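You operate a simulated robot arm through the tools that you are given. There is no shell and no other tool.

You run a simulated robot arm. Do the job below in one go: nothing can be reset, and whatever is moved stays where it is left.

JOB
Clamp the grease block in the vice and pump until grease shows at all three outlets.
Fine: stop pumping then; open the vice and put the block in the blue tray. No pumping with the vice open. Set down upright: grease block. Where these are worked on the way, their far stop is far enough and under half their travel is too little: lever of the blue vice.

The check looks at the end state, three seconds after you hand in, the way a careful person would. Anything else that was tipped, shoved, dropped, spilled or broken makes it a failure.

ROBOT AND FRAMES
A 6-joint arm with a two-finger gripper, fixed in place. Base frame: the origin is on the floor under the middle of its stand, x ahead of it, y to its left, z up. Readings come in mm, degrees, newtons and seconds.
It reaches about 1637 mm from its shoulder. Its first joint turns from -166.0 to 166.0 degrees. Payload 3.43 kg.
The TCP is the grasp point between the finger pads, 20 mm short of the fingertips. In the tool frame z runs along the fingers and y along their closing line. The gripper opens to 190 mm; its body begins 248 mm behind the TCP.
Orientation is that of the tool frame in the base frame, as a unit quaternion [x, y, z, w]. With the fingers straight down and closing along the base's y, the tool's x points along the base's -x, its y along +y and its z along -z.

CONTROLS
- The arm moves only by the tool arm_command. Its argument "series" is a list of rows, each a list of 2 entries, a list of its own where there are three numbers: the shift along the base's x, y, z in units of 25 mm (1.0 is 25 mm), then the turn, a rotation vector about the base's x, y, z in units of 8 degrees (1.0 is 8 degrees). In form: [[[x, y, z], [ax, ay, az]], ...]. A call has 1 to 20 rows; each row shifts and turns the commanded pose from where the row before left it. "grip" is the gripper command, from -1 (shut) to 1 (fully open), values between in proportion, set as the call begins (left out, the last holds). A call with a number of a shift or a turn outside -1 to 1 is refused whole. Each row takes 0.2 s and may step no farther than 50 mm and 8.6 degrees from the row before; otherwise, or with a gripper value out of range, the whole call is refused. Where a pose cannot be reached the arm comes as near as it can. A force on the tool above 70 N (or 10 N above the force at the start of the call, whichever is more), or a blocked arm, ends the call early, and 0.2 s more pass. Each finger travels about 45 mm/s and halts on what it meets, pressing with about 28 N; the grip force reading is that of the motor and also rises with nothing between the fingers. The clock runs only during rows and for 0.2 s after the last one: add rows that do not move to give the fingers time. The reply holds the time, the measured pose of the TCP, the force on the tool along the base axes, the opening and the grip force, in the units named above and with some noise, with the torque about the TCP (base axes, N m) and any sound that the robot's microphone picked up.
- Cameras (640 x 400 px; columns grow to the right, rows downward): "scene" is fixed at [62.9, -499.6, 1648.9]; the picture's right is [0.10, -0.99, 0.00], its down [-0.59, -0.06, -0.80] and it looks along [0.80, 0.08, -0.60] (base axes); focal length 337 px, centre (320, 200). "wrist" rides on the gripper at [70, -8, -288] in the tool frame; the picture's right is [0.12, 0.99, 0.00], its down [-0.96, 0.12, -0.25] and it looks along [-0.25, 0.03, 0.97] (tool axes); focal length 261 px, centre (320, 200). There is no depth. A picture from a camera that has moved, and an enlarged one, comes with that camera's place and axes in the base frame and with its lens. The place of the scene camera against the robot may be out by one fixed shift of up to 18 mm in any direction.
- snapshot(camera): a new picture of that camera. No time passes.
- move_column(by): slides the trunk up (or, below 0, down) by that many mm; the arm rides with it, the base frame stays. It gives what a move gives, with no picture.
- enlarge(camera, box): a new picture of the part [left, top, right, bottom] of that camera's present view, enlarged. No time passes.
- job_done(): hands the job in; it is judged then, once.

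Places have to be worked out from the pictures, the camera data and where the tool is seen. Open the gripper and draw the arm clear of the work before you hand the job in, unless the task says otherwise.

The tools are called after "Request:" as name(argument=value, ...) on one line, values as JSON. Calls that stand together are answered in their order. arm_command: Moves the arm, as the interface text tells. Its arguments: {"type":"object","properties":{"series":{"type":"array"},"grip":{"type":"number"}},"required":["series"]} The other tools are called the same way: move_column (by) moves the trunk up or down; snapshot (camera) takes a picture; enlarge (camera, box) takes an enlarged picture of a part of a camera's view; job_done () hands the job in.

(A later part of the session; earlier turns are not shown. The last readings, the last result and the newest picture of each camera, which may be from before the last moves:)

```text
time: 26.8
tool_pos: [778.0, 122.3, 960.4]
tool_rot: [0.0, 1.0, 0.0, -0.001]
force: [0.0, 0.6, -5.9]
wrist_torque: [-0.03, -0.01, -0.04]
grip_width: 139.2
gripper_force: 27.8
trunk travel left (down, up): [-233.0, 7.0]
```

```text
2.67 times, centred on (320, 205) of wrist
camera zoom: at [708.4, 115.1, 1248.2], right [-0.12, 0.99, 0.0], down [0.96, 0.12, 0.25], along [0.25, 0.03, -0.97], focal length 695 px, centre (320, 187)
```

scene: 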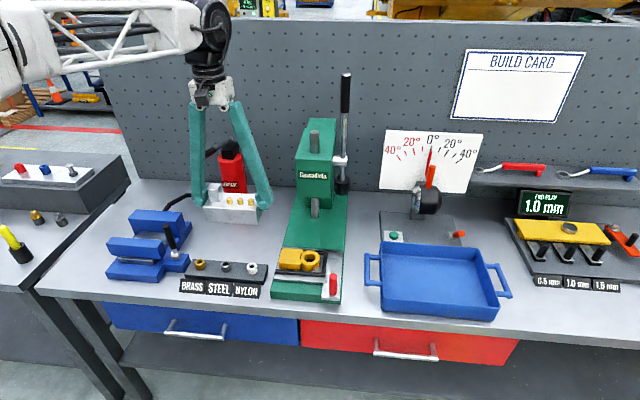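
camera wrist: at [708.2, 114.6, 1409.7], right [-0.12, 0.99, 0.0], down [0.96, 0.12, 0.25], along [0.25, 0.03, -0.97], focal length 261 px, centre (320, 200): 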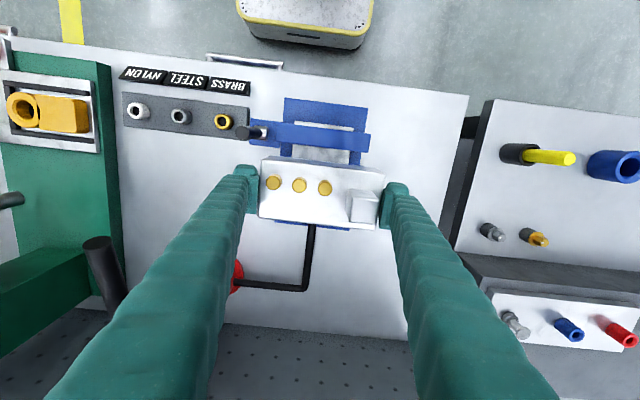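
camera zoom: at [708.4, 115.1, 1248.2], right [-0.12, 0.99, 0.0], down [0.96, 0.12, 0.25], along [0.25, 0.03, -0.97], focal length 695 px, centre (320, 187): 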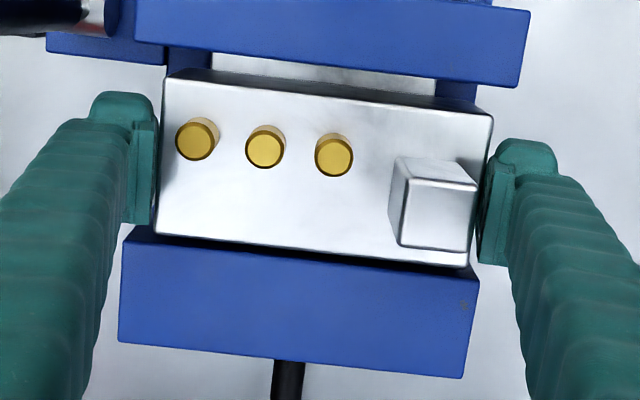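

No contact yet (still carrying ~5.6 N). I continue down in ~1 mm steps watching the vertical force.

Request:
arm_command(series=[[[0, 0, -0.05], [0, 0, 0]], [[0, 0, -0.05], [0, 0, 0]], [[0, 0, 0], [0, 0, 0]]])

Request:
arm_command(series=[[[0, 0, -0.04], [0, 0, 0]], [[0, 0, 0], [0, 0, 0]]])

Request:
arm_command(series=[[[0, 0, -0.04], [0, 0, 0]], [[0, 0, 0], [0, 0, 0]]])

```text
time: 27.6
tool_pos: [779.6, 122.7, 959.5]
tool_rot: [0.0, 1.0, 0.0, 0.001]
force: [-4.6, 1.3, 17.0]
wrist_torque: [0.03, 0.0, -0.03]
grip_width: 139.2
gripper_force: 27.9
trunk travel left (down, up): [-233.0, 7.0]
```

```text
time: 28.2
tool_pos: [778.2, 122.9, 958.8]
tool_rot: [0.0, 1.0, 0.0, 0.001]
force: [1.6, 3.4, 17.3]
wrist_torque: [0.08, -0.04, 0.06]
grip_width: 139.3
gripper_force: 28.2
trunk travel left (down, up): [-233.0, 7.0]
```

```text
time: 28.8
tool_pos: [778.3, 122.6, 958.1]
tool_rot: [0.0, 1.0, 0.0, 0.001]
force: [2.8, 4.3, 19.3]
wrist_torque: [0.12, 0.01, -0.04]
grip_width: 139.2
gripper_force: 27.8
trunk travel left (down, up): [-233.0, 7.0]
```

The block has landed on the slide plate at TCP z≈959. I ease up 1 mm and open the fingers.

Request:
arm_command(series=[[[0, 0, 0.06], [0, 0, 0]], [[0, 0, 0], [0, 0, 0]]])

Request:
arm_command(series=[[[0, 0, 0], [0, 0, 0]], [[0, 0, 0], [0, 0, 0]], [[0, 0, 0], [0, 0, 0]], [[0, 0, 0], [0, 0, 0]]], grip=0.68)

Request:
enlarge(camera="wrist", box=[200, 130, 440, 280])

Request:
enlarge(camera="scene", box=[95, 180, 215, 290])

```text
time: 29.4
tool_pos: [778.3, 121.5, 957.7]
tool_rot: [0.001, 1.0, 0.0, -0.001]
force: [0.0, 1.1, -2.7]
wrist_torque: [0.27, -0.16, 0.05]
grip_width: 139.2
gripper_force: 28.0
trunk travel left (down, up): [-233.0, 7.0]
```

```text
time: 30.4
tool_pos: [778.6, 121.6, 958.7]
tool_rot: [0.0, 1.0, 0.0, 0.0]
force: [-0.3, 0.7, -0.8]
wrist_torque: [0.0, -0.04, -0.01]
grip_width: 159.7
gripper_force: 0.0
trunk travel left (down, up): [-233.0, 7.0]
```

```text
2.67 times, centred on (320, 205) of wrist
camera zoom: at [708.6, 114.6, 1246.1], right [-0.12, 0.99, 0.0], down [0.96, 0.12, 0.25], along [0.25, 0.03, -0.97], focal length 695 px, centre (320, 187)
```

zoom: 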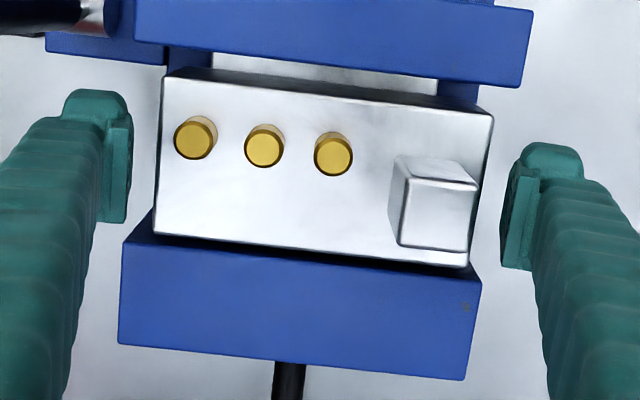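

```text
3.64 times, centred on (155, 235) of scene
camera zoom: at [62.9, -499.6, 1648.9], right [0.1, -0.99, 0.0], down [-0.59, -0.06, -0.8], along [0.8, 0.08, -0.6], focal length 1226 px, centre (920, 73)
```

zoom: 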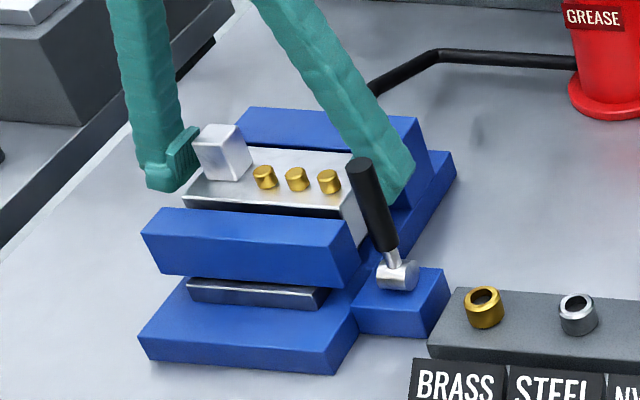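

The block stands free between the jaws. I retract straight up, close the gripper, and move to the front side of the vice lever.

Request:
arm_command(series=[[[0, 0, 0.6], [0, 0, 0]], [[0, 0, 0.9], [0, 0, 0]], [[0, 0, 0.9], [0, 0, 0]], [[0, 0, 0.9], [0, 0, 0]], [[0, 0, 0.9], [0, 0, 0]], [[0, 0, 0.8], [0, 0, 0]]])

Request:
arm_command(series=[[[-0.9, 0, 0], [0, 0, 0]], [[-0.9, 0, 0], [0, 0, 0]], [[-0.9, 0, 0], [0, 0, 0]], [[-0.9, -0.7, 0], [0, 0, 0]], [[-0.8, -0.9, 0], [0, 0, 0]], [[0, -0.9, 0], [0, 0, 0]], [[0, -0.9, 0], [0, 0, 0]], [[0, -0.9, 0], [0, 0, 0]], [[0, -0.9, 0], [0, 0, 0]], [[0, -0.3, 0], [0, 0, 0]]], grip=-1)

Request:
snapshot(camera="wrist")

Request:
enlarge(camera="scene", box=[80, 120, 240, 290])

```text
time: 31.8
tool_pos: [778.7, 123.0, 1083.4]
tool_rot: [-0.001, 1.0, 0.0, 0.0]
force: [0.0, -0.1, 0.6]
wrist_torque: [0.02, 0.02, 0.0]
grip_width: 159.7
gripper_force: 0.0
trunk travel left (down, up): [-233.0, 7.0]
```

```text
time: 34.0
tool_pos: [668.6, -15.4, 1084.1]
tool_rot: [-0.001, 1.0, 0.0, 0.0]
force: [-0.6, 0.0, 0.1]
wrist_torque: [-0.07, 0.01, 0.0]
grip_width: 0.0
gripper_force: 28.6
trunk travel left (down, up): [-233.0, 7.0]
```

```text
taken
camera wrist: at [598.3, -23.1, 1371.4], right [-0.12, 0.99, 0.0], down [0.96, 0.12, 0.25], along [0.25, 0.03, -0.97], focal length 261 px, centre (320, 200)
```

wrist: 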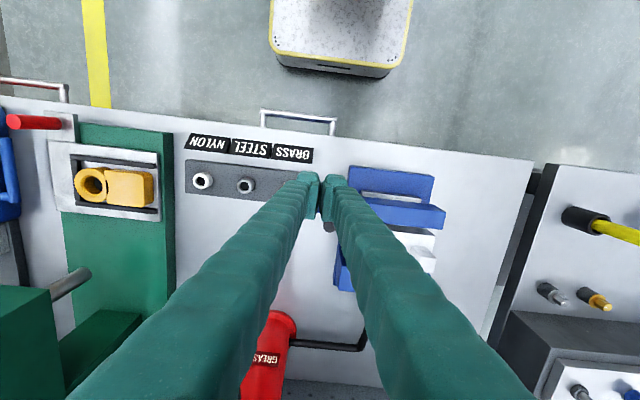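

```text
2.35 times, centred on (160, 205) of scene
camera zoom: at [62.9, -499.6, 1648.9], right [0.1, -0.99, 0.0], down [-0.59, -0.06, -0.8], along [0.8, 0.08, -0.6], focal length 793 px, centre (696, 188)
```

zoom: 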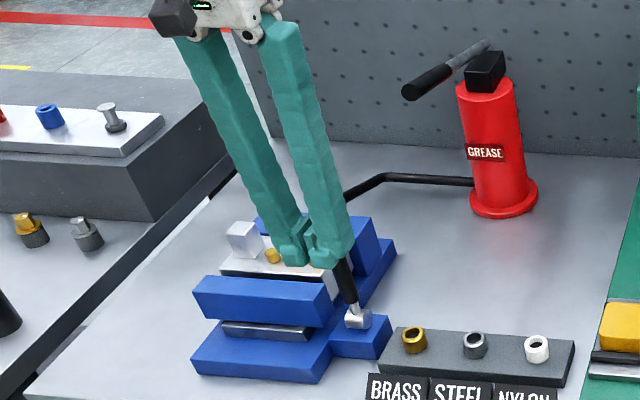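

The closed fingers are about 58 mm wide in total at the tips. I lower in front of the lever to TCP z≈1005 and then push gently in +x to test which way the lever turns.

Request:
arm_command(series=[[[0, 0.2, -0.79], [0, 0, 0]], [[0, 0, -0.79], [0, 0, 0]], [[0, 0, -0.79], [0, 0, 0]], [[0, 0, -0.79], [0, 0, 0]], [[0.3, 0, 0], [0, 0, 0]], [[0, 0, 0], [0, 0, 0]]])

Request:
enlarge(camera="scene", box=[95, 180, 215, 290])

Request:
enlarge(camera="wrist", box=[230, 140, 410, 260])

```text
time: 35.4
tool_pos: [676.6, -11.4, 1004.2]
tool_rot: [0.0, 1.0, 0.0, 0.0]
force: [-0.3, 0.2, 0.1]
wrist_torque: [0.01, 0.03, 0.01]
grip_width: 0.1
gripper_force: 28.2
trunk travel left (down, up): [-233.0, 7.0]
```

```text
3.64 times, centred on (155, 235) of scene
camera zoom: at [62.9, -499.6, 1648.9], right [0.1, -0.99, 0.0], down [-0.59, -0.06, -0.8], along [0.8, 0.08, -0.6], focal length 1226 px, centre (920, 73)
```

zoom: 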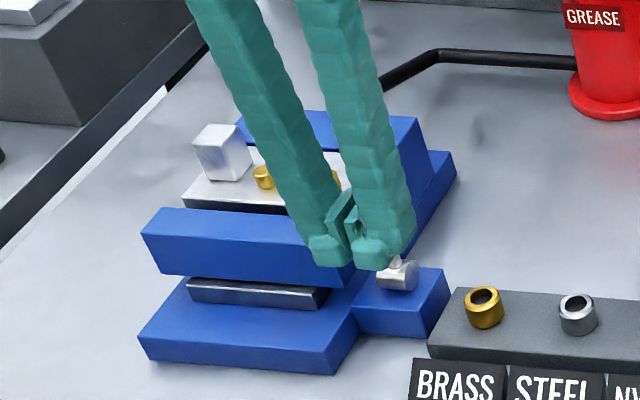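

```text
3.33 times, centred on (320, 200) of wrist
camera zoom: at [605.9, -18.2, 1291.1], right [-0.12, 0.99, 0.0], down [0.96, 0.12, 0.25], along [0.25, 0.03, -0.97], focal length 869 px, centre (320, 200)
```

zoom: 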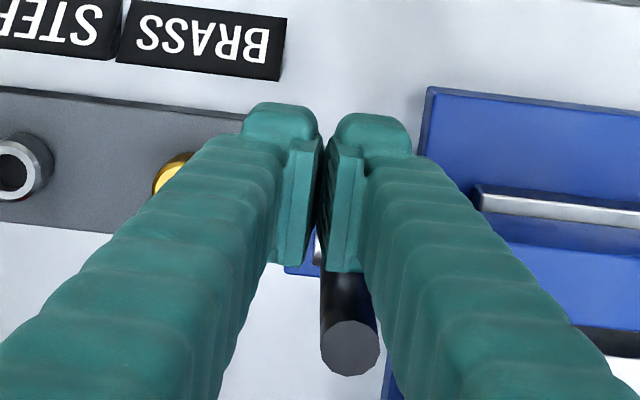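

The lever end is at (722, 6, 1029), right behind the fingers. I push forward in small +x steps.

Request:
arm_command(series=[[[0.16, 0, 0], [0, 0, 0]], [[0.16, 0, 0], [0, 0, 0]], [[0.16, 0, 0], [0, 0, 0]], [[0.12, 0, 0], [0, 0, 0]], [[0, 0, 0], [0, 0, 0]]])

Request:
arm_command(series=[[[0.1, 0, 0], [0, 0, 0]], [[0.1, 0, 0], [0, 0, 0]], [[0, 0, 0], [0, 0, 0]]])

Request:
arm_command(series=[[[0.1, 0, 0], [0, 0, 0]], [[0.1, 0, 0], [0, 0, 0]], [[0, 0, 0], [0, 0, 0]]])

Request:
enlarge(camera="wrist", box=[230, 140, 410, 260])

```text
time: 36.6
tool_pos: [687.1, -11.6, 1003.8]
tool_rot: [0.0, 1.0, -0.001, -0.002]
force: [-40.3, 1.8, 0.1]
wrist_torque: [0.2, 0.29, 0.58]
grip_width: 0.1
gripper_force: 28.3
trunk travel left (down, up): [-233.0, 7.0]
```

```text
time: 37.2
tool_pos: [686.8, -10.8, 1003.4]
tool_rot: [-0.001, 1.0, 0.0, -0.007]
force: [-27.8, -1.1, 1.2]
wrist_torque: [0.21, 0.22, 0.36]
grip_width: 0.0
gripper_force: 28.4
trunk travel left (down, up): [-233.0, 7.0]
stopped in row 2: the force on the tool passed its limit at 73 N (the readings are from after the stop); the commanded pose is now the measured one
```

```text
time: 37.8
tool_pos: [687.3, -11.2, 1001.2]
tool_rot: [0.001, 1.0, -0.001, -0.011]
force: [-27.6, -3.9, 1.8]
wrist_torque: [0.1, 0.18, 0.32]
grip_width: 0.0
gripper_force: 27.9
trunk travel left (down, up): [-233.0, 7.0]
stopped in row 3: the force on the tool passed its limit at 73 N (the readings are from after the stop); the commanded pose is now the measured one
```

```text
3.33 times, centred on (320, 200) of wrist
camera zoom: at [624.0, -18.6, 1290.7], right [-0.12, 0.99, 0.0], down [0.97, 0.12, 0.23], along [0.22, 0.03, -0.97], focal length 869 px, centre (320, 200)
```

zoom: 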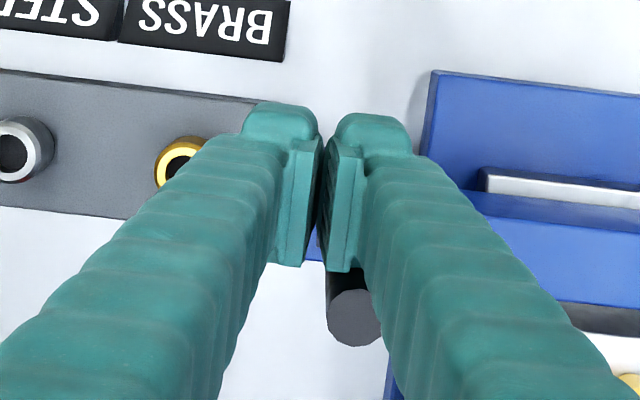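

The lever is against its stop in +x (73 N, no movement), so it must be pulled toward −x. I back off, straighten the slight tilt, rise, and go around to the back side of the lever.

Request:
arm_command(series=[[[-0.4, 0, 0], [0, -0.08, 0]], [[-0.2, 0, 0], [0, -0.08, 0]], [[0, 0, 0], [0, 0, 0]]])

Request:
arm_command(series=[[[0, 0, 0.8], [0, 0, 0]], [[0, 0, 0.8], [0, 0, 0]], [[0, 0, 0.8], [0, 0, 0]], [[0, 0, 0.9], [0, 0, 0]], [[0.9, 0, 0], [0, 0, 0]], [[0.9, 0, 0], [0, 0, 0]], [[0.9, 0, 0], [0, 0, 0]], [[0.9, 0, 0], [0, 0, 0]], [[0, 0, 0], [0, 0, 0]]])

Request:
snapshot(camera="scene")

Request:
enlarge(camera="wrist", box=[230, 100, 410, 260])

```text
time: 38.6
tool_pos: [674.3, -9.8, 1002.5]
tool_rot: [0.0, 1.0, 0.0, 0.001]
force: [0.1, -0.6, -0.9]
wrist_torque: [-0.02, 0.0, -0.03]
grip_width: 0.0
gripper_force: 28.0
trunk travel left (down, up): [-233.0, 7.0]
```

```text
time: 40.6
tool_pos: [765.0, -9.1, 1084.3]
tool_rot: [0.0, 1.0, -0.001, 0.002]
force: [-0.4, 0.6, 0.7]
wrist_torque: [0.01, 0.04, 0.03]
grip_width: 0.0
gripper_force: 28.2
trunk travel left (down, up): [-233.0, 7.0]
```

```text
taken
```

scene: 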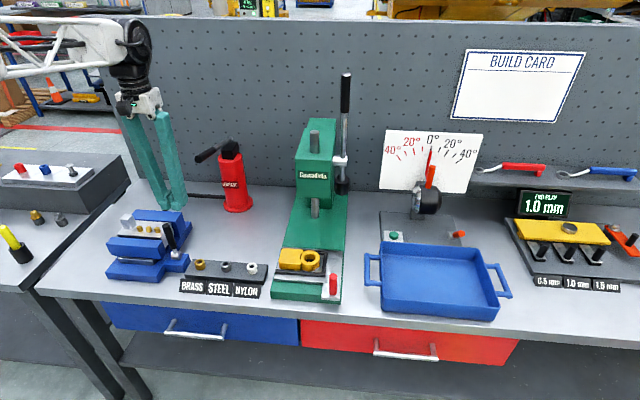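

```text
2.50 times, centred on (320, 180) of wrist
camera zoom: at [694.2, -18.0, 1371.3], right [-0.12, 0.99, 0.0], down [0.96, 0.12, 0.25], along [0.25, 0.03, -0.97], focal length 652 px, centre (320, 250)
```

zoom: 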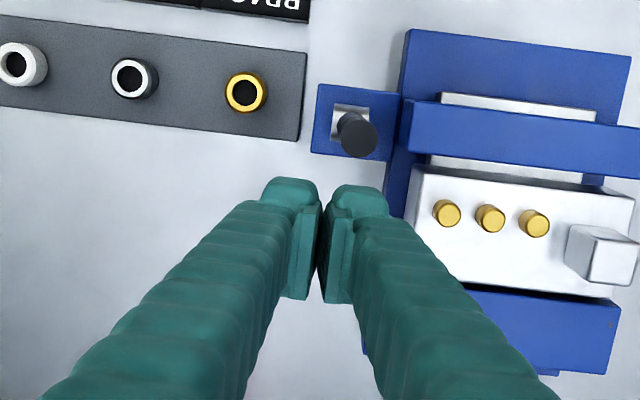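

From above, the lever end is at (719, 4). I descend behind it to TCP z≈1000 and push in −x in small steps.

Request:
arm_command(series=[[[0, 0.08, -0.8], [0, 0, 0]], [[0, 0, -0.8], [0, 0, 0]], [[0, 0, -0.8], [0, 0, 0]], [[0, 0, -0.8], [0, 0, 0]], [[-0.2, 0, 0], [0, 0, 0]], [[-0.2, 0, 0], [0, 0, 0]], [[-0.1, 0, 0], [0, 0, 0]], [[0, 0, 0], [0, 0, 0]]])

Request:
arm_command(series=[[[-0.15, 0, 0], [0, 0, 0]], [[-0.15, 0, 0], [0, 0, 0]], [[-0.15, 0, 0], [0, 0, 0]], [[0, 0, 0], [0, 0, 0]]])

Request:
enlarge(camera="scene", box=[95, 180, 215, 290])

Request:
enlarge(camera="wrist", box=[230, 100, 410, 260])

```text
time: 42.4
tool_pos: [753.3, -7.6, 1005.5]
tool_rot: [0.001, 1.0, 0.0, 0.001]
force: [0.9, 0.1, 0.5]
wrist_torque: [0.01, -0.03, 0.02]
grip_width: 0.0
gripper_force: 28.1
trunk travel left (down, up): [-233.0, 7.0]
```

```text
time: 43.4
tool_pos: [741.4, -8.6, 1004.4]
tool_rot: [0.001, 1.0, 0.0, 0.001]
force: [1.2, 0.7, -1.2]
wrist_torque: [-0.02, 0.02, -0.03]
grip_width: 0.2
gripper_force: 27.8
trunk travel left (down, up): [-233.0, 7.0]
```

```text
3.64 times, centred on (155, 235) of scene
camera zoom: at [62.9, -499.6, 1648.9], right [0.1, -0.99, 0.0], down [-0.59, -0.06, -0.8], along [0.8, 0.08, -0.6], focal length 1226 px, centre (920, 73)
```

zoom: 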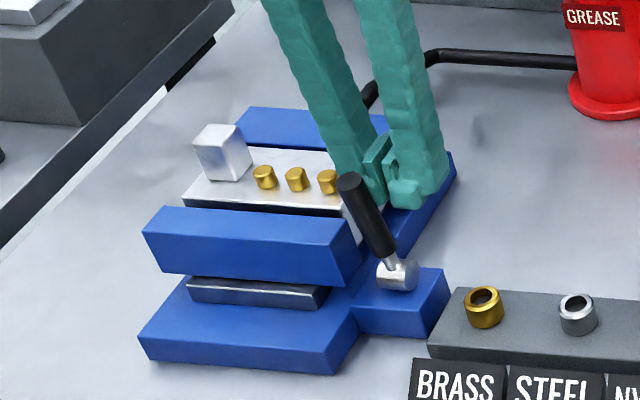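

```text
2.50 times, centred on (320, 180) of wrist
camera zoom: at [670.7, -16.1, 1291.7], right [-0.12, 0.99, 0.0], down [0.96, 0.12, 0.25], along [0.25, 0.03, -0.97], focal length 652 px, centre (320, 250)
```

zoom: 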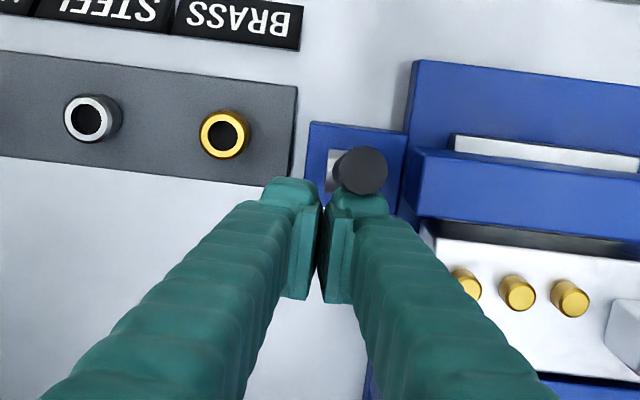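

The lever moves easily in −x. I continue pushing it over, following its arc.

Request:
arm_command(series=[[[-0.4, 0, 0.15], [0, 0, 0]], [[-0.4, 0, 0.15], [0, 0, 0]], [[-0.4, 0, 0], [0, 0, 0]], [[-0.4, 0, -0.05], [0, 0, 0]], [[-0.4, 0, -0.1], [0, 0, 0]], [[-0.3, 0, -0.15], [0, 0, 0]], [[0, 0, 0], [0, 0, 0]]])

Request:
enlarge(camera="scene", box=[95, 180, 215, 290])

Request:
enlarge(camera="wrist", box=[230, 100, 410, 260])

```text
time: 45.0
tool_pos: [683.7, -8.6, 1005.0]
tool_rot: [0.0, 1.0, 0.0, 0.002]
force: [0.3, 0.0, -0.1]
wrist_torque: [-0.02, 0.0, -0.02]
grip_width: 0.0
gripper_force: 28.0
trunk travel left (down, up): [-233.0, 7.0]
```

```text
3.64 times, centred on (155, 235) of scene
camera zoom: at [62.9, -499.6, 1648.9], right [0.1, -0.99, 0.0], down [-0.59, -0.06, -0.8], along [0.8, 0.08, -0.6], focal length 1226 px, centre (920, 73)
```

zoom: 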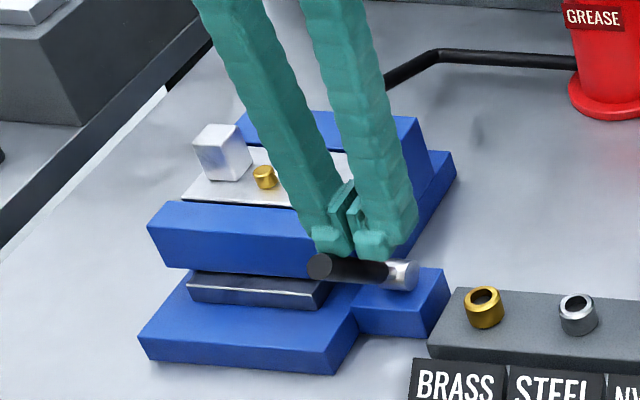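

```text
2.50 times, centred on (320, 180) of wrist
camera zoom: at [613.4, -16.1, 1292.1], right [-0.12, 0.99, 0.0], down [0.96, 0.12, 0.25], along [0.25, 0.03, -0.97], focal length 652 px, centre (320, 250)
```

zoom: 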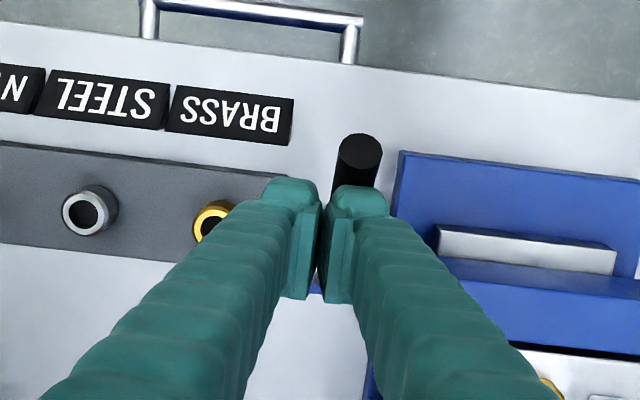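

The lever is about 40° over and the front jaw has begun to move in. I continue along the arc.

Request:
arm_command(series=[[[-0.3, 0, -0.2], [0, 0, 0]], [[-0.3, 0, -0.22], [0, 0, 0]], [[-0.25, 0, -0.26], [0, 0, 0]], [[-0.2, 0, -0.3], [0, 0, 0]], [[0, 0, 0], [0, 0, 0]]])

Request:
enlarge(camera="scene", box=[95, 180, 215, 290])

Request:
enlarge(camera="wrist", box=[230, 100, 410, 260])

```text
time: 46.2
tool_pos: [656.0, -9.1, 979.0]
tool_rot: [-0.001, 1.0, 0.0, 0.001]
force: [0.3, 0.1, -0.4]
wrist_torque: [0.0, 0.01, -0.02]
grip_width: 0.2
gripper_force: 28.3
trunk travel left (down, up): [-233.0, 7.0]
```

```text
3.64 times, centred on (155, 235) of scene
camera zoom: at [62.9, -499.6, 1648.9], right [0.1, -0.99, 0.0], down [-0.59, -0.06, -0.8], along [0.8, 0.08, -0.6], focal length 1226 px, centre (920, 73)
```

zoom: 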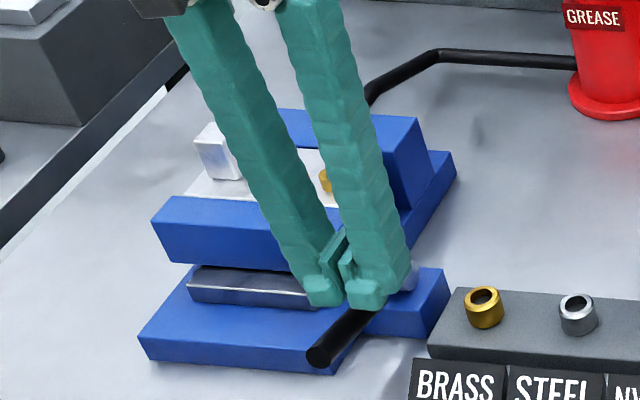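

```text
2.50 times, centred on (320, 180) of wrist
camera zoom: at [586.4, -16.0, 1267.5], right [-0.12, 0.99, 0.0], down [0.96, 0.12, 0.25], along [0.25, 0.03, -0.97], focal length 652 px, centre (320, 250)
```

zoom: 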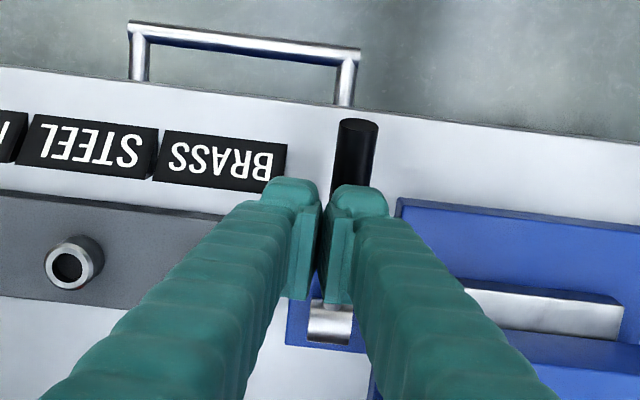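

Lever is about 70–75° over, still free-moving. I keep pressing down until the stop.

Request:
arm_command(series=[[[-0.15, 0, -0.3], [0, 0, 0]], [[-0.1, 0, -0.3], [0, 0, 0]], [[0, 0, -0.2], [0, 0, 0]], [[0, 0, 0], [0, 0, 0]]])

Request:
enlarge(camera="scene", box=[95, 180, 215, 290])

Request:
enlarge(camera="wrist", box=[230, 100, 410, 260])

```text
time: 47.2
tool_pos: [650.1, -8.3, 961.5]
tool_rot: [0.0, 1.0, 0.0, 0.001]
force: [0.8, -0.1, 3.0]
wrist_torque: [0.03, 0.04, -0.01]
grip_width: 0.0
gripper_force: 27.8
trunk travel left (down, up): [-233.0, 7.0]
```

```text
3.64 times, centred on (155, 235) of scene
camera zoom: at [62.9, -499.6, 1648.9], right [0.1, -0.99, 0.0], down [-0.59, -0.06, -0.8], along [0.8, 0.08, -0.6], focal length 1226 px, centre (920, 73)
```

zoom: 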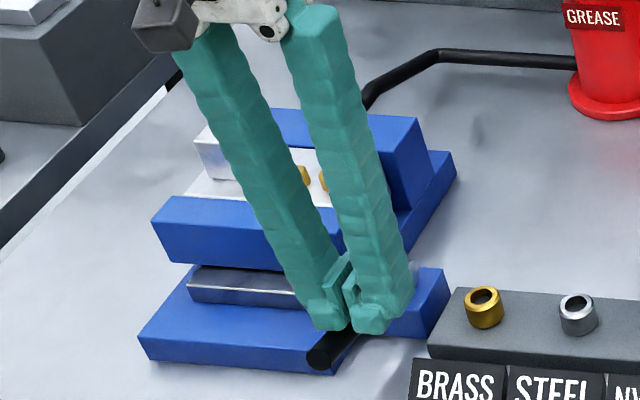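

```text
2.50 times, centred on (320, 180) of wrist
camera zoom: at [580.6, -16.2, 1247.8], right [-0.12, 0.99, 0.0], down [0.96, 0.12, 0.25], along [0.25, 0.03, -0.97], focal length 652 px, centre (320, 250)
```

zoom: 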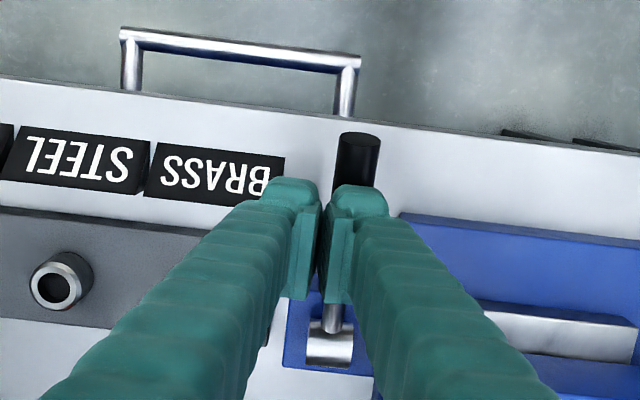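

Contact now (3 N). I press further in small steps and watch for the stop.

Request:
arm_command(series=[[[0, 0, -0.15], [0, 0, 0]], [[0, 0, -0.15], [0, 0, 0]], [[0, 0, 0], [0, 0, 0]]])

Request:
arm_command(series=[[[0, 0, -0.15], [0, 0, 0]], [[0, 0, -0.15], [0, 0, 0]], [[0, 0, 0], [0, 0, 0]]])

Request:
enlarge(camera="wrist", box=[230, 100, 410, 260])

Request:
enlarge(camera="scene", box=[95, 180, 215, 290])

```text
time: 48.0
tool_pos: [650.8, -8.5, 954.4]
tool_rot: [0.0, 1.0, 0.0, 0.004]
force: [-1.3, -1.3, 34.9]
wrist_torque: [0.48, 0.53, 0.32]
grip_width: 0.0
gripper_force: 28.0
trunk travel left (down, up): [-233.0, 7.0]
```

```text
time: 48.5
tool_pos: [653.2, -9.2, 952.8]
tool_rot: [-0.001, 1.0, -0.001, 0.007]
force: [-2.6, -2.9, 42.5]
wrist_torque: [0.6, 0.59, 0.5]
grip_width: 0.0
gripper_force: 28.0
trunk travel left (down, up): [-233.0, 7.0]
stopped in row 2: the force on the tool passed its limit at 78 N (the readings are from after the stop); the commanded pose is now the measured one
```

```text
2.50 times, centred on (320, 180) of wrist
camera zoom: at [579.0, -16.7, 1240.3], right [-0.12, 0.99, 0.0], down [0.96, 0.12, 0.26], along [0.26, 0.03, -0.97], focal length 652 px, centre (320, 250)
```

zoom: 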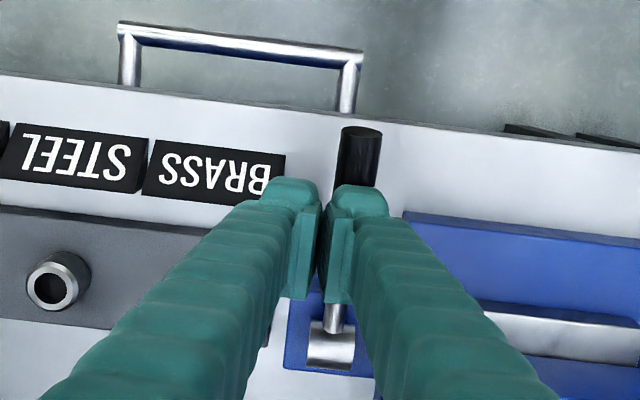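

```text
3.64 times, centred on (155, 235) of scene
camera zoom: at [62.9, -499.6, 1648.9], right [0.1, -0.99, 0.0], down [-0.59, -0.06, -0.8], along [0.8, 0.08, -0.6], focal length 1226 px, centre (920, 73)
```

zoom: 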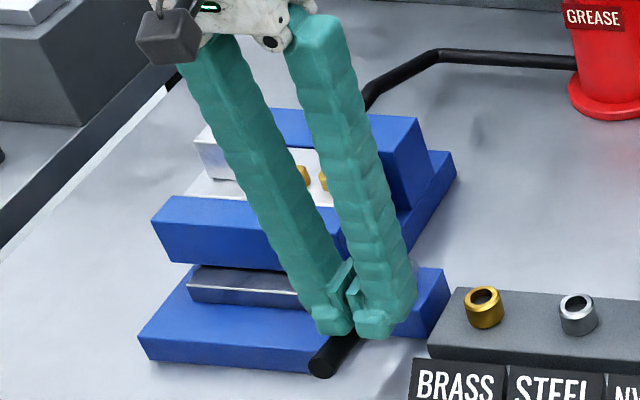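

The lever hit its stop (78 N) at about 80° over. I lift away, straighten the tool and look at whether the block is clamped and the lever stays.

Request:
arm_command(series=[[[-0.1, 0, 0.5], [0, 0.1, 0]], [[-0.1, 0, 0.8], [0, 0, 0]], [[-0.1, 0, 0.9], [0, 0, 0]], [[-0.1, 0.5, 0.9], [0, 0, 0]], [[-0.1, 0.8, 0.9], [0, 0, 0]], [[0, 0.9, 0.9], [0, 0, 0]], [[0, 0.9, 0], [0, 0, 0]], [[0, 0.9, 0], [0, 0, 0]], [[0, 0.9, 0], [0, 0, 0]], [[0, 0, 0], [0, 0, 0]]], grip=1)

Request:
snapshot(camera="wrist")

Request:
enlarge(camera="wrist", box=[220, 150, 420, 310])

Request:
enlarge(camera="scene", box=[95, 180, 215, 290])

```text
time: 50.7
tool_pos: [639.0, 113.3, 1073.6]
tool_rot: [0.0, 1.0, -0.001, -0.003]
force: [-0.2, 0.0, -0.6]
wrist_torque: [0.04, -0.01, 0.03]
grip_width: 189.7
gripper_force: 0.0
trunk travel left (down, up): [-233.0, 7.0]
```

```text
taken
camera wrist: at [570.8, 105.6, 1361.8], right [-0.12, 0.99, 0.0], down [0.96, 0.12, 0.24], along [0.24, 0.03, -0.97], focal length 261 px, centre (320, 200)
```

wrist: 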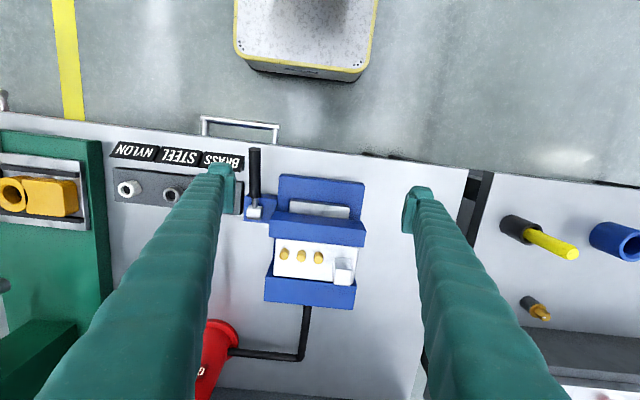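

```text
2.50 times, centred on (320, 230) of wrist
camera zoom: at [570.8, 105.6, 1361.8], right [-0.12, 0.99, 0.0], down [0.96, 0.12, 0.24], along [0.24, 0.03, -0.97], focal length 652 px, centre (320, 125)
```

zoom: 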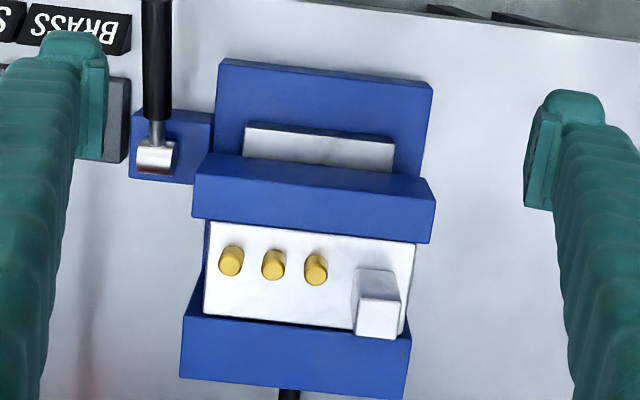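

```text
3.64 times, centred on (155, 235) of scene
camera zoom: at [62.9, -499.6, 1648.9], right [0.1, -0.99, 0.0], down [-0.59, -0.06, -0.8], along [0.8, 0.08, -0.6], focal length 1226 px, centre (920, 73)
```

zoom: 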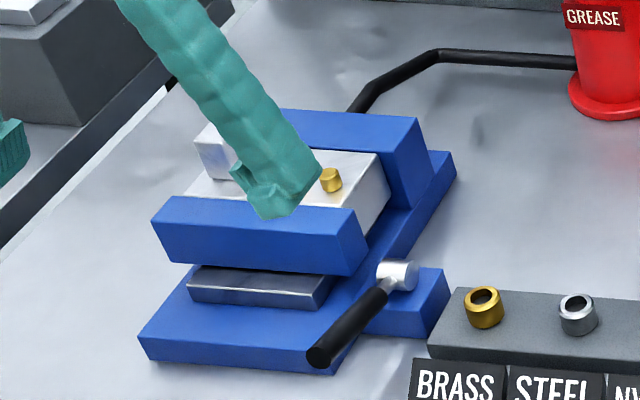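

The lever stays down and the jaw has closed onto the block. I zoom in on the jaw/block contacts.

Request:
enlarge(camera="wrist", box=[260, 200, 370, 280])

Request:
enlarge(camera="wrist", box=[260, 245, 370, 315])

Request:
enlarge(camera="scene", box=[160, 215, 210, 265])

```text
5.00 times, centred on (315, 240) of wrist
camera zoom: at [570.8, 105.6, 1361.8], right [-0.12, 0.99, 0.0], down [0.96, 0.12, 0.24], along [0.24, 0.03, -0.97], focal length 1303 px, centre (345, 0)
```

zoom: 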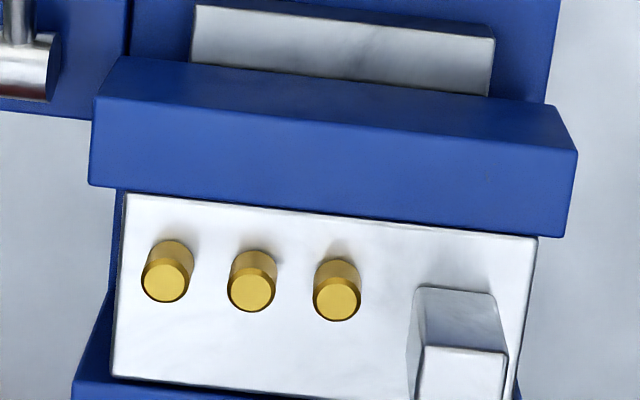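

```text
5.71 times, centred on (315, 280) of wrist
camera zoom: at [570.8, 105.6, 1361.8], right [-0.12, 0.99, 0.0], down [0.96, 0.12, 0.24], along [0.24, 0.03, -0.97], focal length 1489 px, centre (349, -257)
```

zoom: 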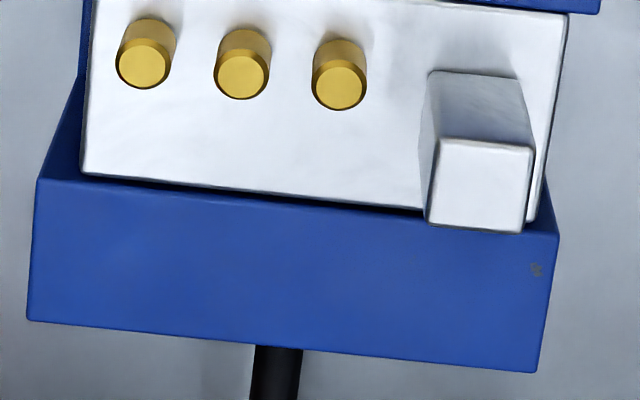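

```text
8.00 times, centred on (185, 240) of scene
camera zoom: at [62.9, -499.6, 1648.9], right [0.1, -0.99, 0.0], down [-0.59, -0.06, -0.8], along [0.8, 0.08, -0.6], focal length 2696 px, centre (1400, -120)
```

zoom: 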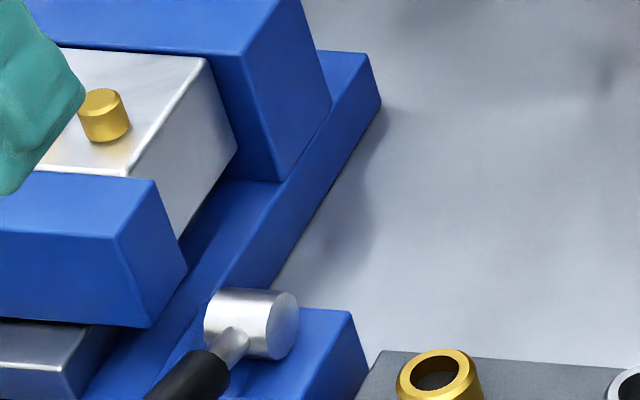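

The block's back edge now sits flush at the back jaw (x≈819) and the jaw is tight on it; the lever holds. Now I rise and look at the pump handle from above.

Request:
arm_command(series=[[[0.0, 0, 0.866], [0, -0.02, 0]], [[0.0, 0, 0.866], [0, -0.02, 0]], [[0.2, -0.78, 0.866], [0, 0, 0]], [[0.2, -0.78, 0.866], [0, 0, 0]], [[0.2, -0.78, 0.866], [0, 0, 0]], [[0.2, -0.78, 0.866], [0, 0, 0]], [[0.2, -0.78, 0.866], [0, 0, 0]], [[0.2, -0.78, 0.866], [0, 0, 0]], [[0.2, -0.78, 0.866], [0, 0, 0]], [[0.2, -0.78, 0.866], [0, 0, 0]], [[0.2, -0.78, 0.5], [0, 0, 0]], [[0.2, -0.78, 0], [0, 0, 0]], [[0, 0, 0], [0, 0, 0]]])

Request:
snapshot(camera="wrist")

Request:
snapshot(camera="scene")

Request:
enlarge(camera="wrist", box=[220, 200, 420, 400])

```text
time: 53.5
tool_pos: [690.0, -83.6, 1299.7]
tool_rot: [0.0, 1.0, 0.001, 0.0]
force: [0.4, -0.3, 0.4]
wrist_torque: [0.03, 0.02, 0.01]
grip_width: 190.1
gripper_force: 0.0
trunk travel left (down, up): [-233.0, 7.0]
```

```text
taken
camera wrist: at [620.1, -91.3, 1588.8], right [-0.12, 0.99, 0.0], down [0.96, 0.12, 0.25], along [0.25, 0.03, -0.97], focal length 261 px, centre (320, 200)
```

wrist: 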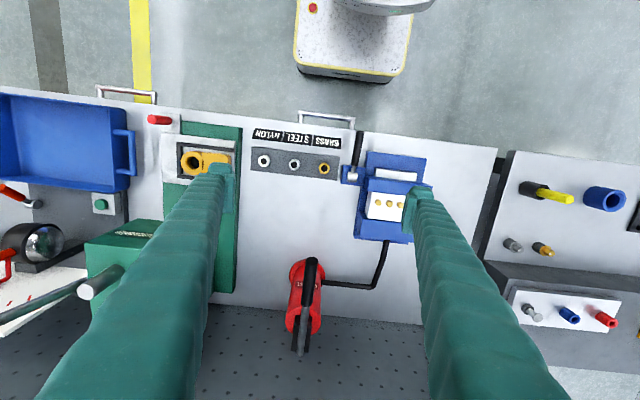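

```text
taken
```

scene: 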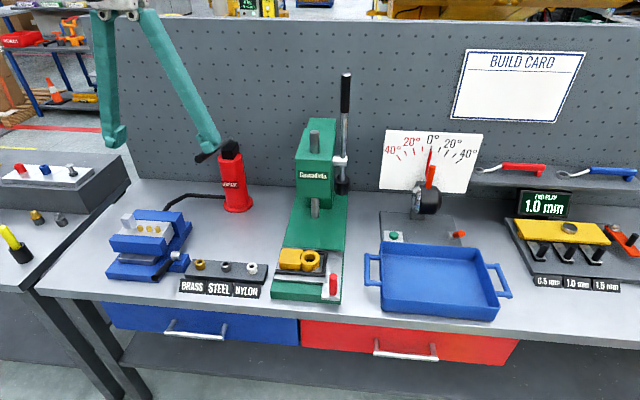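

```text
2.00 times, centred on (320, 300) of wrist
camera zoom: at [620.1, -91.3, 1588.8], right [-0.12, 0.99, 0.0], down [0.96, 0.12, 0.25], along [0.25, 0.03, -0.97], focal length 521 px, centre (320, 0)
```

zoom: 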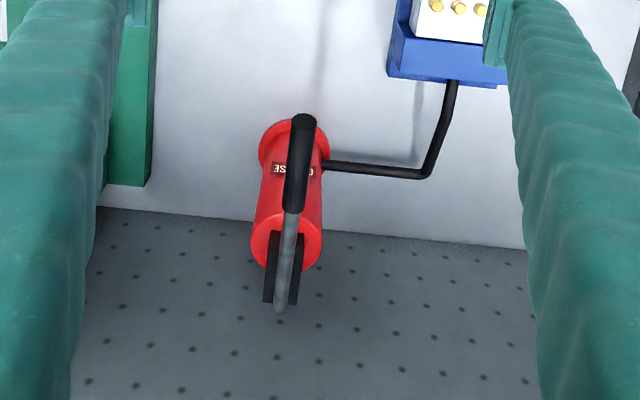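

The handle runs along x at y≈−78, from its end (829, 1187) back to the pivot near x≈1055, sloping ~15°. I'll straddle it at x≈860 with the fingers from above.

Request:
arm_command(series=[[[0.97, 0.03, -0.2], [0, 0, 0]], [[0.97, 0.03, -0.2], [0, 0, 0]], [[0.97, 0.03, -0.2], [0, 0, 0]], [[0.97, 0.03, -0.2], [0, 0, 0]], [[0.97, 0.03, -0.2], [0, 0, 0]], [[0.97, 0.03, -0.2], [0, 0, 0]], [[0.97, 0.03, -0.2], [0, 0, 0]], [[0, 0, 0], [0, 0, 0]]], grip=-0.263)

Request:
snapshot(camera="wrist")

Request:
enlarge(camera="scene", box=[130, 80, 290, 220])

```text
time: 55.3
tool_pos: [858.0, -75.6, 1263.9]
tool_rot: [0.0, 1.0, 0.0, -0.001]
force: [0.4, 0.2, -0.1]
wrist_torque: [-0.02, 0.08, -0.02]
grip_width: 69.9
gripper_force: 0.1
trunk travel left (down, up): [-233.0, 7.0]
```

```text
taken
camera wrist: at [789.0, -83.7, 1552.8], right [-0.12, 0.99, 0.0], down [0.96, 0.12, 0.25], along [0.25, 0.03, -0.97], focal length 261 px, centre (320, 200)
```

wrist: 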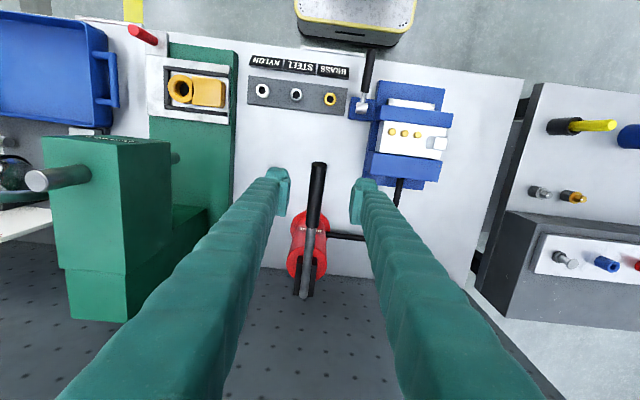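

```text
2.86 times, centred on (210, 150) of scene
camera zoom: at [62.9, -499.6, 1648.9], right [0.1, -0.99, 0.0], down [-0.59, -0.06, -0.8], along [0.8, 0.08, -0.6], focal length 963 px, centre (634, 343)
```

zoom: 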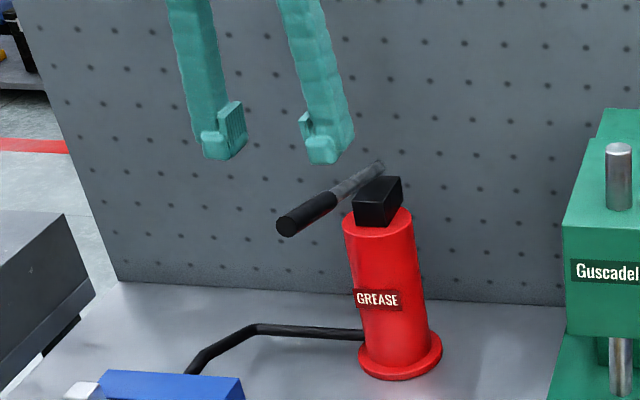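

The fingers straddle the handle line. I lower to the handle at z≈1179 and close on it.

Request:
arm_command(series=[[[0.05, -0.09, -0.85], [0, 0, 0]], [[0, 0, -0.85], [0, 0, 0]], [[0, 0, -0.85], [0, 0, 0]], [[0, 0, -0.85], [0, 0, 0]], [[0, 0, 0], [0, 0, 0]]])

Request:
enlarge(camera="wrist", box=[240, 120, 400, 260])

Request:
enlarge(camera="scene", box=[150, 100, 270, 200])

Request:
enlarge(camera="scene", box=[100, 200, 200, 270])

```text
time: 56.5
tool_pos: [860.8, -77.6, 1182.4]
tool_rot: [0.0, 1.0, 0.0, 0.0]
force: [-0.5, 0.8, -0.5]
wrist_torque: [0.0, -0.03, 0.01]
grip_width: 69.9
gripper_force: 0.1
trunk travel left (down, up): [-233.0, 7.0]
```

```text
2.86 times, centred on (320, 190) of wrist
camera zoom: at [790.6, -85.8, 1469.6], right [-0.12, 0.99, 0.0], down [0.96, 0.12, 0.25], along [0.25, 0.03, -0.97], focal length 745 px, centre (320, 229)
```

zoom: 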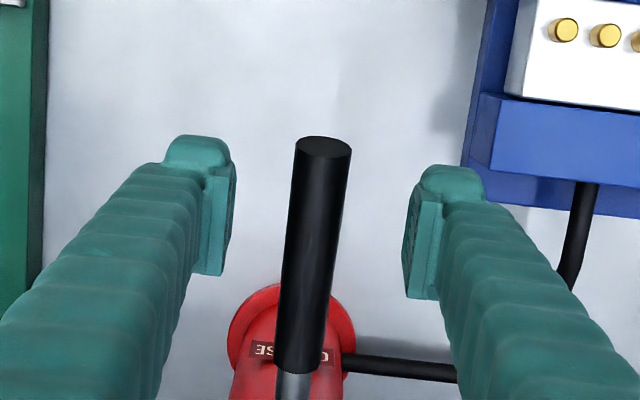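

```text
4.00 times, centred on (210, 150) of scene
camera zoom: at [62.9, -499.6, 1648.9], right [0.1, -0.99, 0.0], down [-0.59, -0.06, -0.8], along [0.8, 0.08, -0.6], focal length 1348 px, centre (760, 400)
```

zoom: 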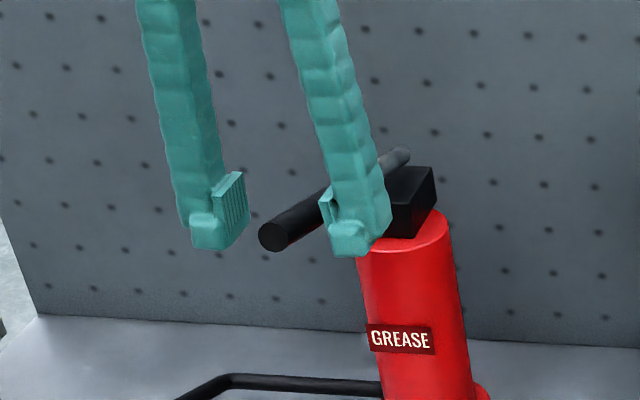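

```text
5.71 times, centred on (150, 235) of scene
camera zoom: at [62.9, -499.6, 1648.9], right [0.1, -0.99, 0.0], down [-0.59, -0.06, -0.8], along [0.8, 0.08, -0.6], focal length 1926 px, centre (1291, 0)
```

zoom: 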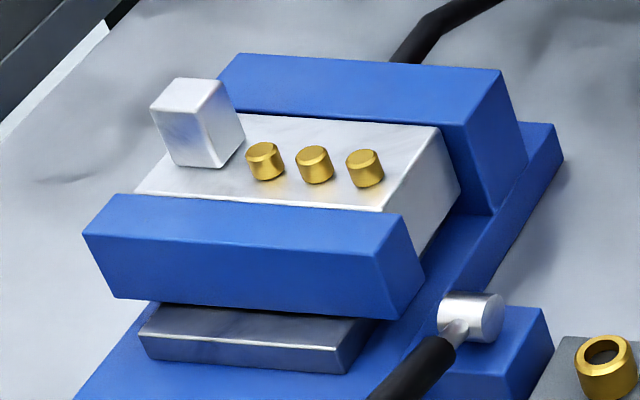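

Clear view: block clamped, no grease yet. I close on the handle.

Request:
arm_command(series=[[[0, 0, 0], [0, 0, 0]], [[0, 0, 0], [0, 0, 0]], [[0, 0, 0], [0, 0, 0]], [[0, 0, 0], [0, 0, 0]], [[0, 0, 0], [0, 0, 0]]], grip=-1)

Request:
enlarge(camera="wrist", box=[240, 120, 400, 260])

```text
time: 57.7
tool_pos: [860.6, -80.7, 1181.8]
tool_rot: [-0.001, 1.0, -0.001, 0.0]
force: [0.2, -22.4, -0.6]
wrist_torque: [-0.17, 0.0, -0.24]
grip_width: 20.8
gripper_force: 45.2
trunk travel left (down, up): [-233.0, 7.0]
```

```text
2.86 times, centred on (320, 190) of wrist
camera zoom: at [790.6, -87.6, 1469.6], right [-0.12, 0.99, 0.0], down [0.96, 0.12, 0.25], along [0.25, 0.03, -0.97], focal length 745 px, centre (320, 229)
```

zoom: 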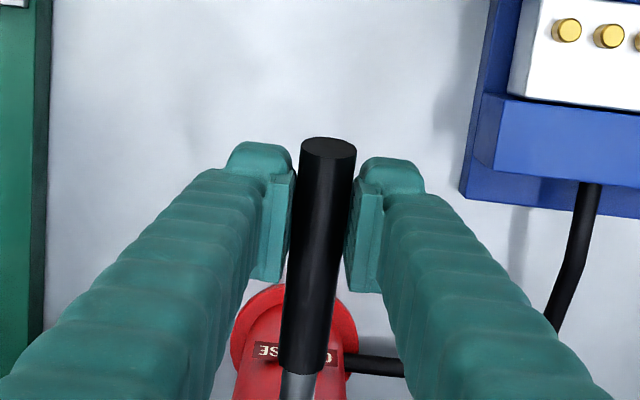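

The handle is held (21 mm), with some side load because it sits ~3 mm further −y; I correct that, then start the downstroke along the handle's arc.

Request:
arm_command(series=[[[0, -0.12, 0], [0, 0, 0]], [[0, 0, 0], [0, 0, 0]]])

Request:
arm_command(series=[[[-0.1, 0, -0.43], [0, 0, 0]], [[-0.1, 0, -0.44], [0, 0, 0]], [[-0.09, 0, -0.68], [0, 0, 0]], [[0, 0, 0], [0, 0, 0]]])

Request:
enlarge(camera="scene", box=[150, 100, 270, 200])

Request:
enlarge(camera="scene", box=[100, 200, 200, 270])

```text
time: 58.3
tool_pos: [859.9, -79.8, 1183.1]
tool_rot: [-0.002, 1.0, 0.001, 0.001]
force: [-0.3, -9.7, 0.9]
wrist_torque: [-0.09, -0.12, -0.18]
grip_width: 20.7
gripper_force: 45.1
trunk travel left (down, up): [-233.0, 7.0]
```

```text
time: 59.3
tool_pos: [852.2, -79.2, 1143.1]
tool_rot: [0.0, 1.0, 0.0, 0.0]
force: [3.6, -3.3, 1.7]
wrist_torque: [-0.06, 0.04, -0.06]
grip_width: 20.0
gripper_force: 44.6
trunk travel left (down, up): [-233.0, 7.0]
```

```text
4.00 times, centred on (210, 150) of scene
camera zoom: at [62.9, -499.6, 1648.9], right [0.1, -0.99, 0.0], down [-0.59, -0.06, -0.8], along [0.8, 0.08, -0.6], focal length 1348 px, centre (760, 400)
```

zoom: 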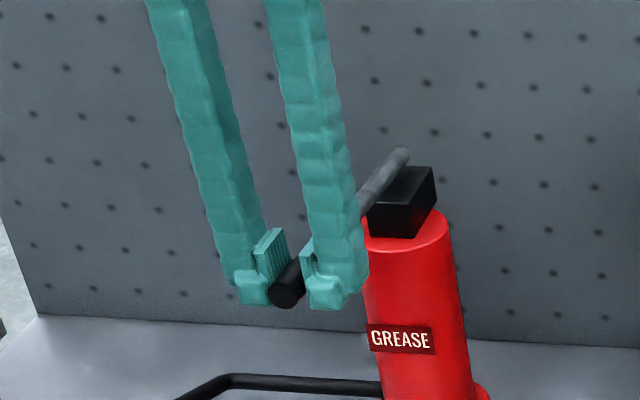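

```text
5.71 times, centred on (150, 235) of scene
camera zoom: at [62.9, -499.6, 1648.9], right [0.1, -0.99, 0.0], down [-0.59, -0.06, -0.8], along [0.8, 0.08, -0.6], focal length 1926 px, centre (1291, 0)
```

zoom: 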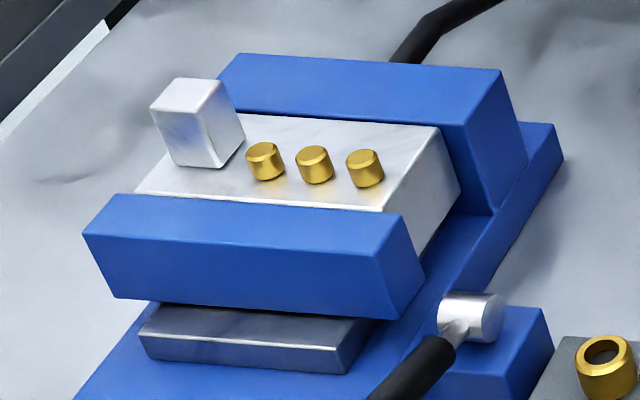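

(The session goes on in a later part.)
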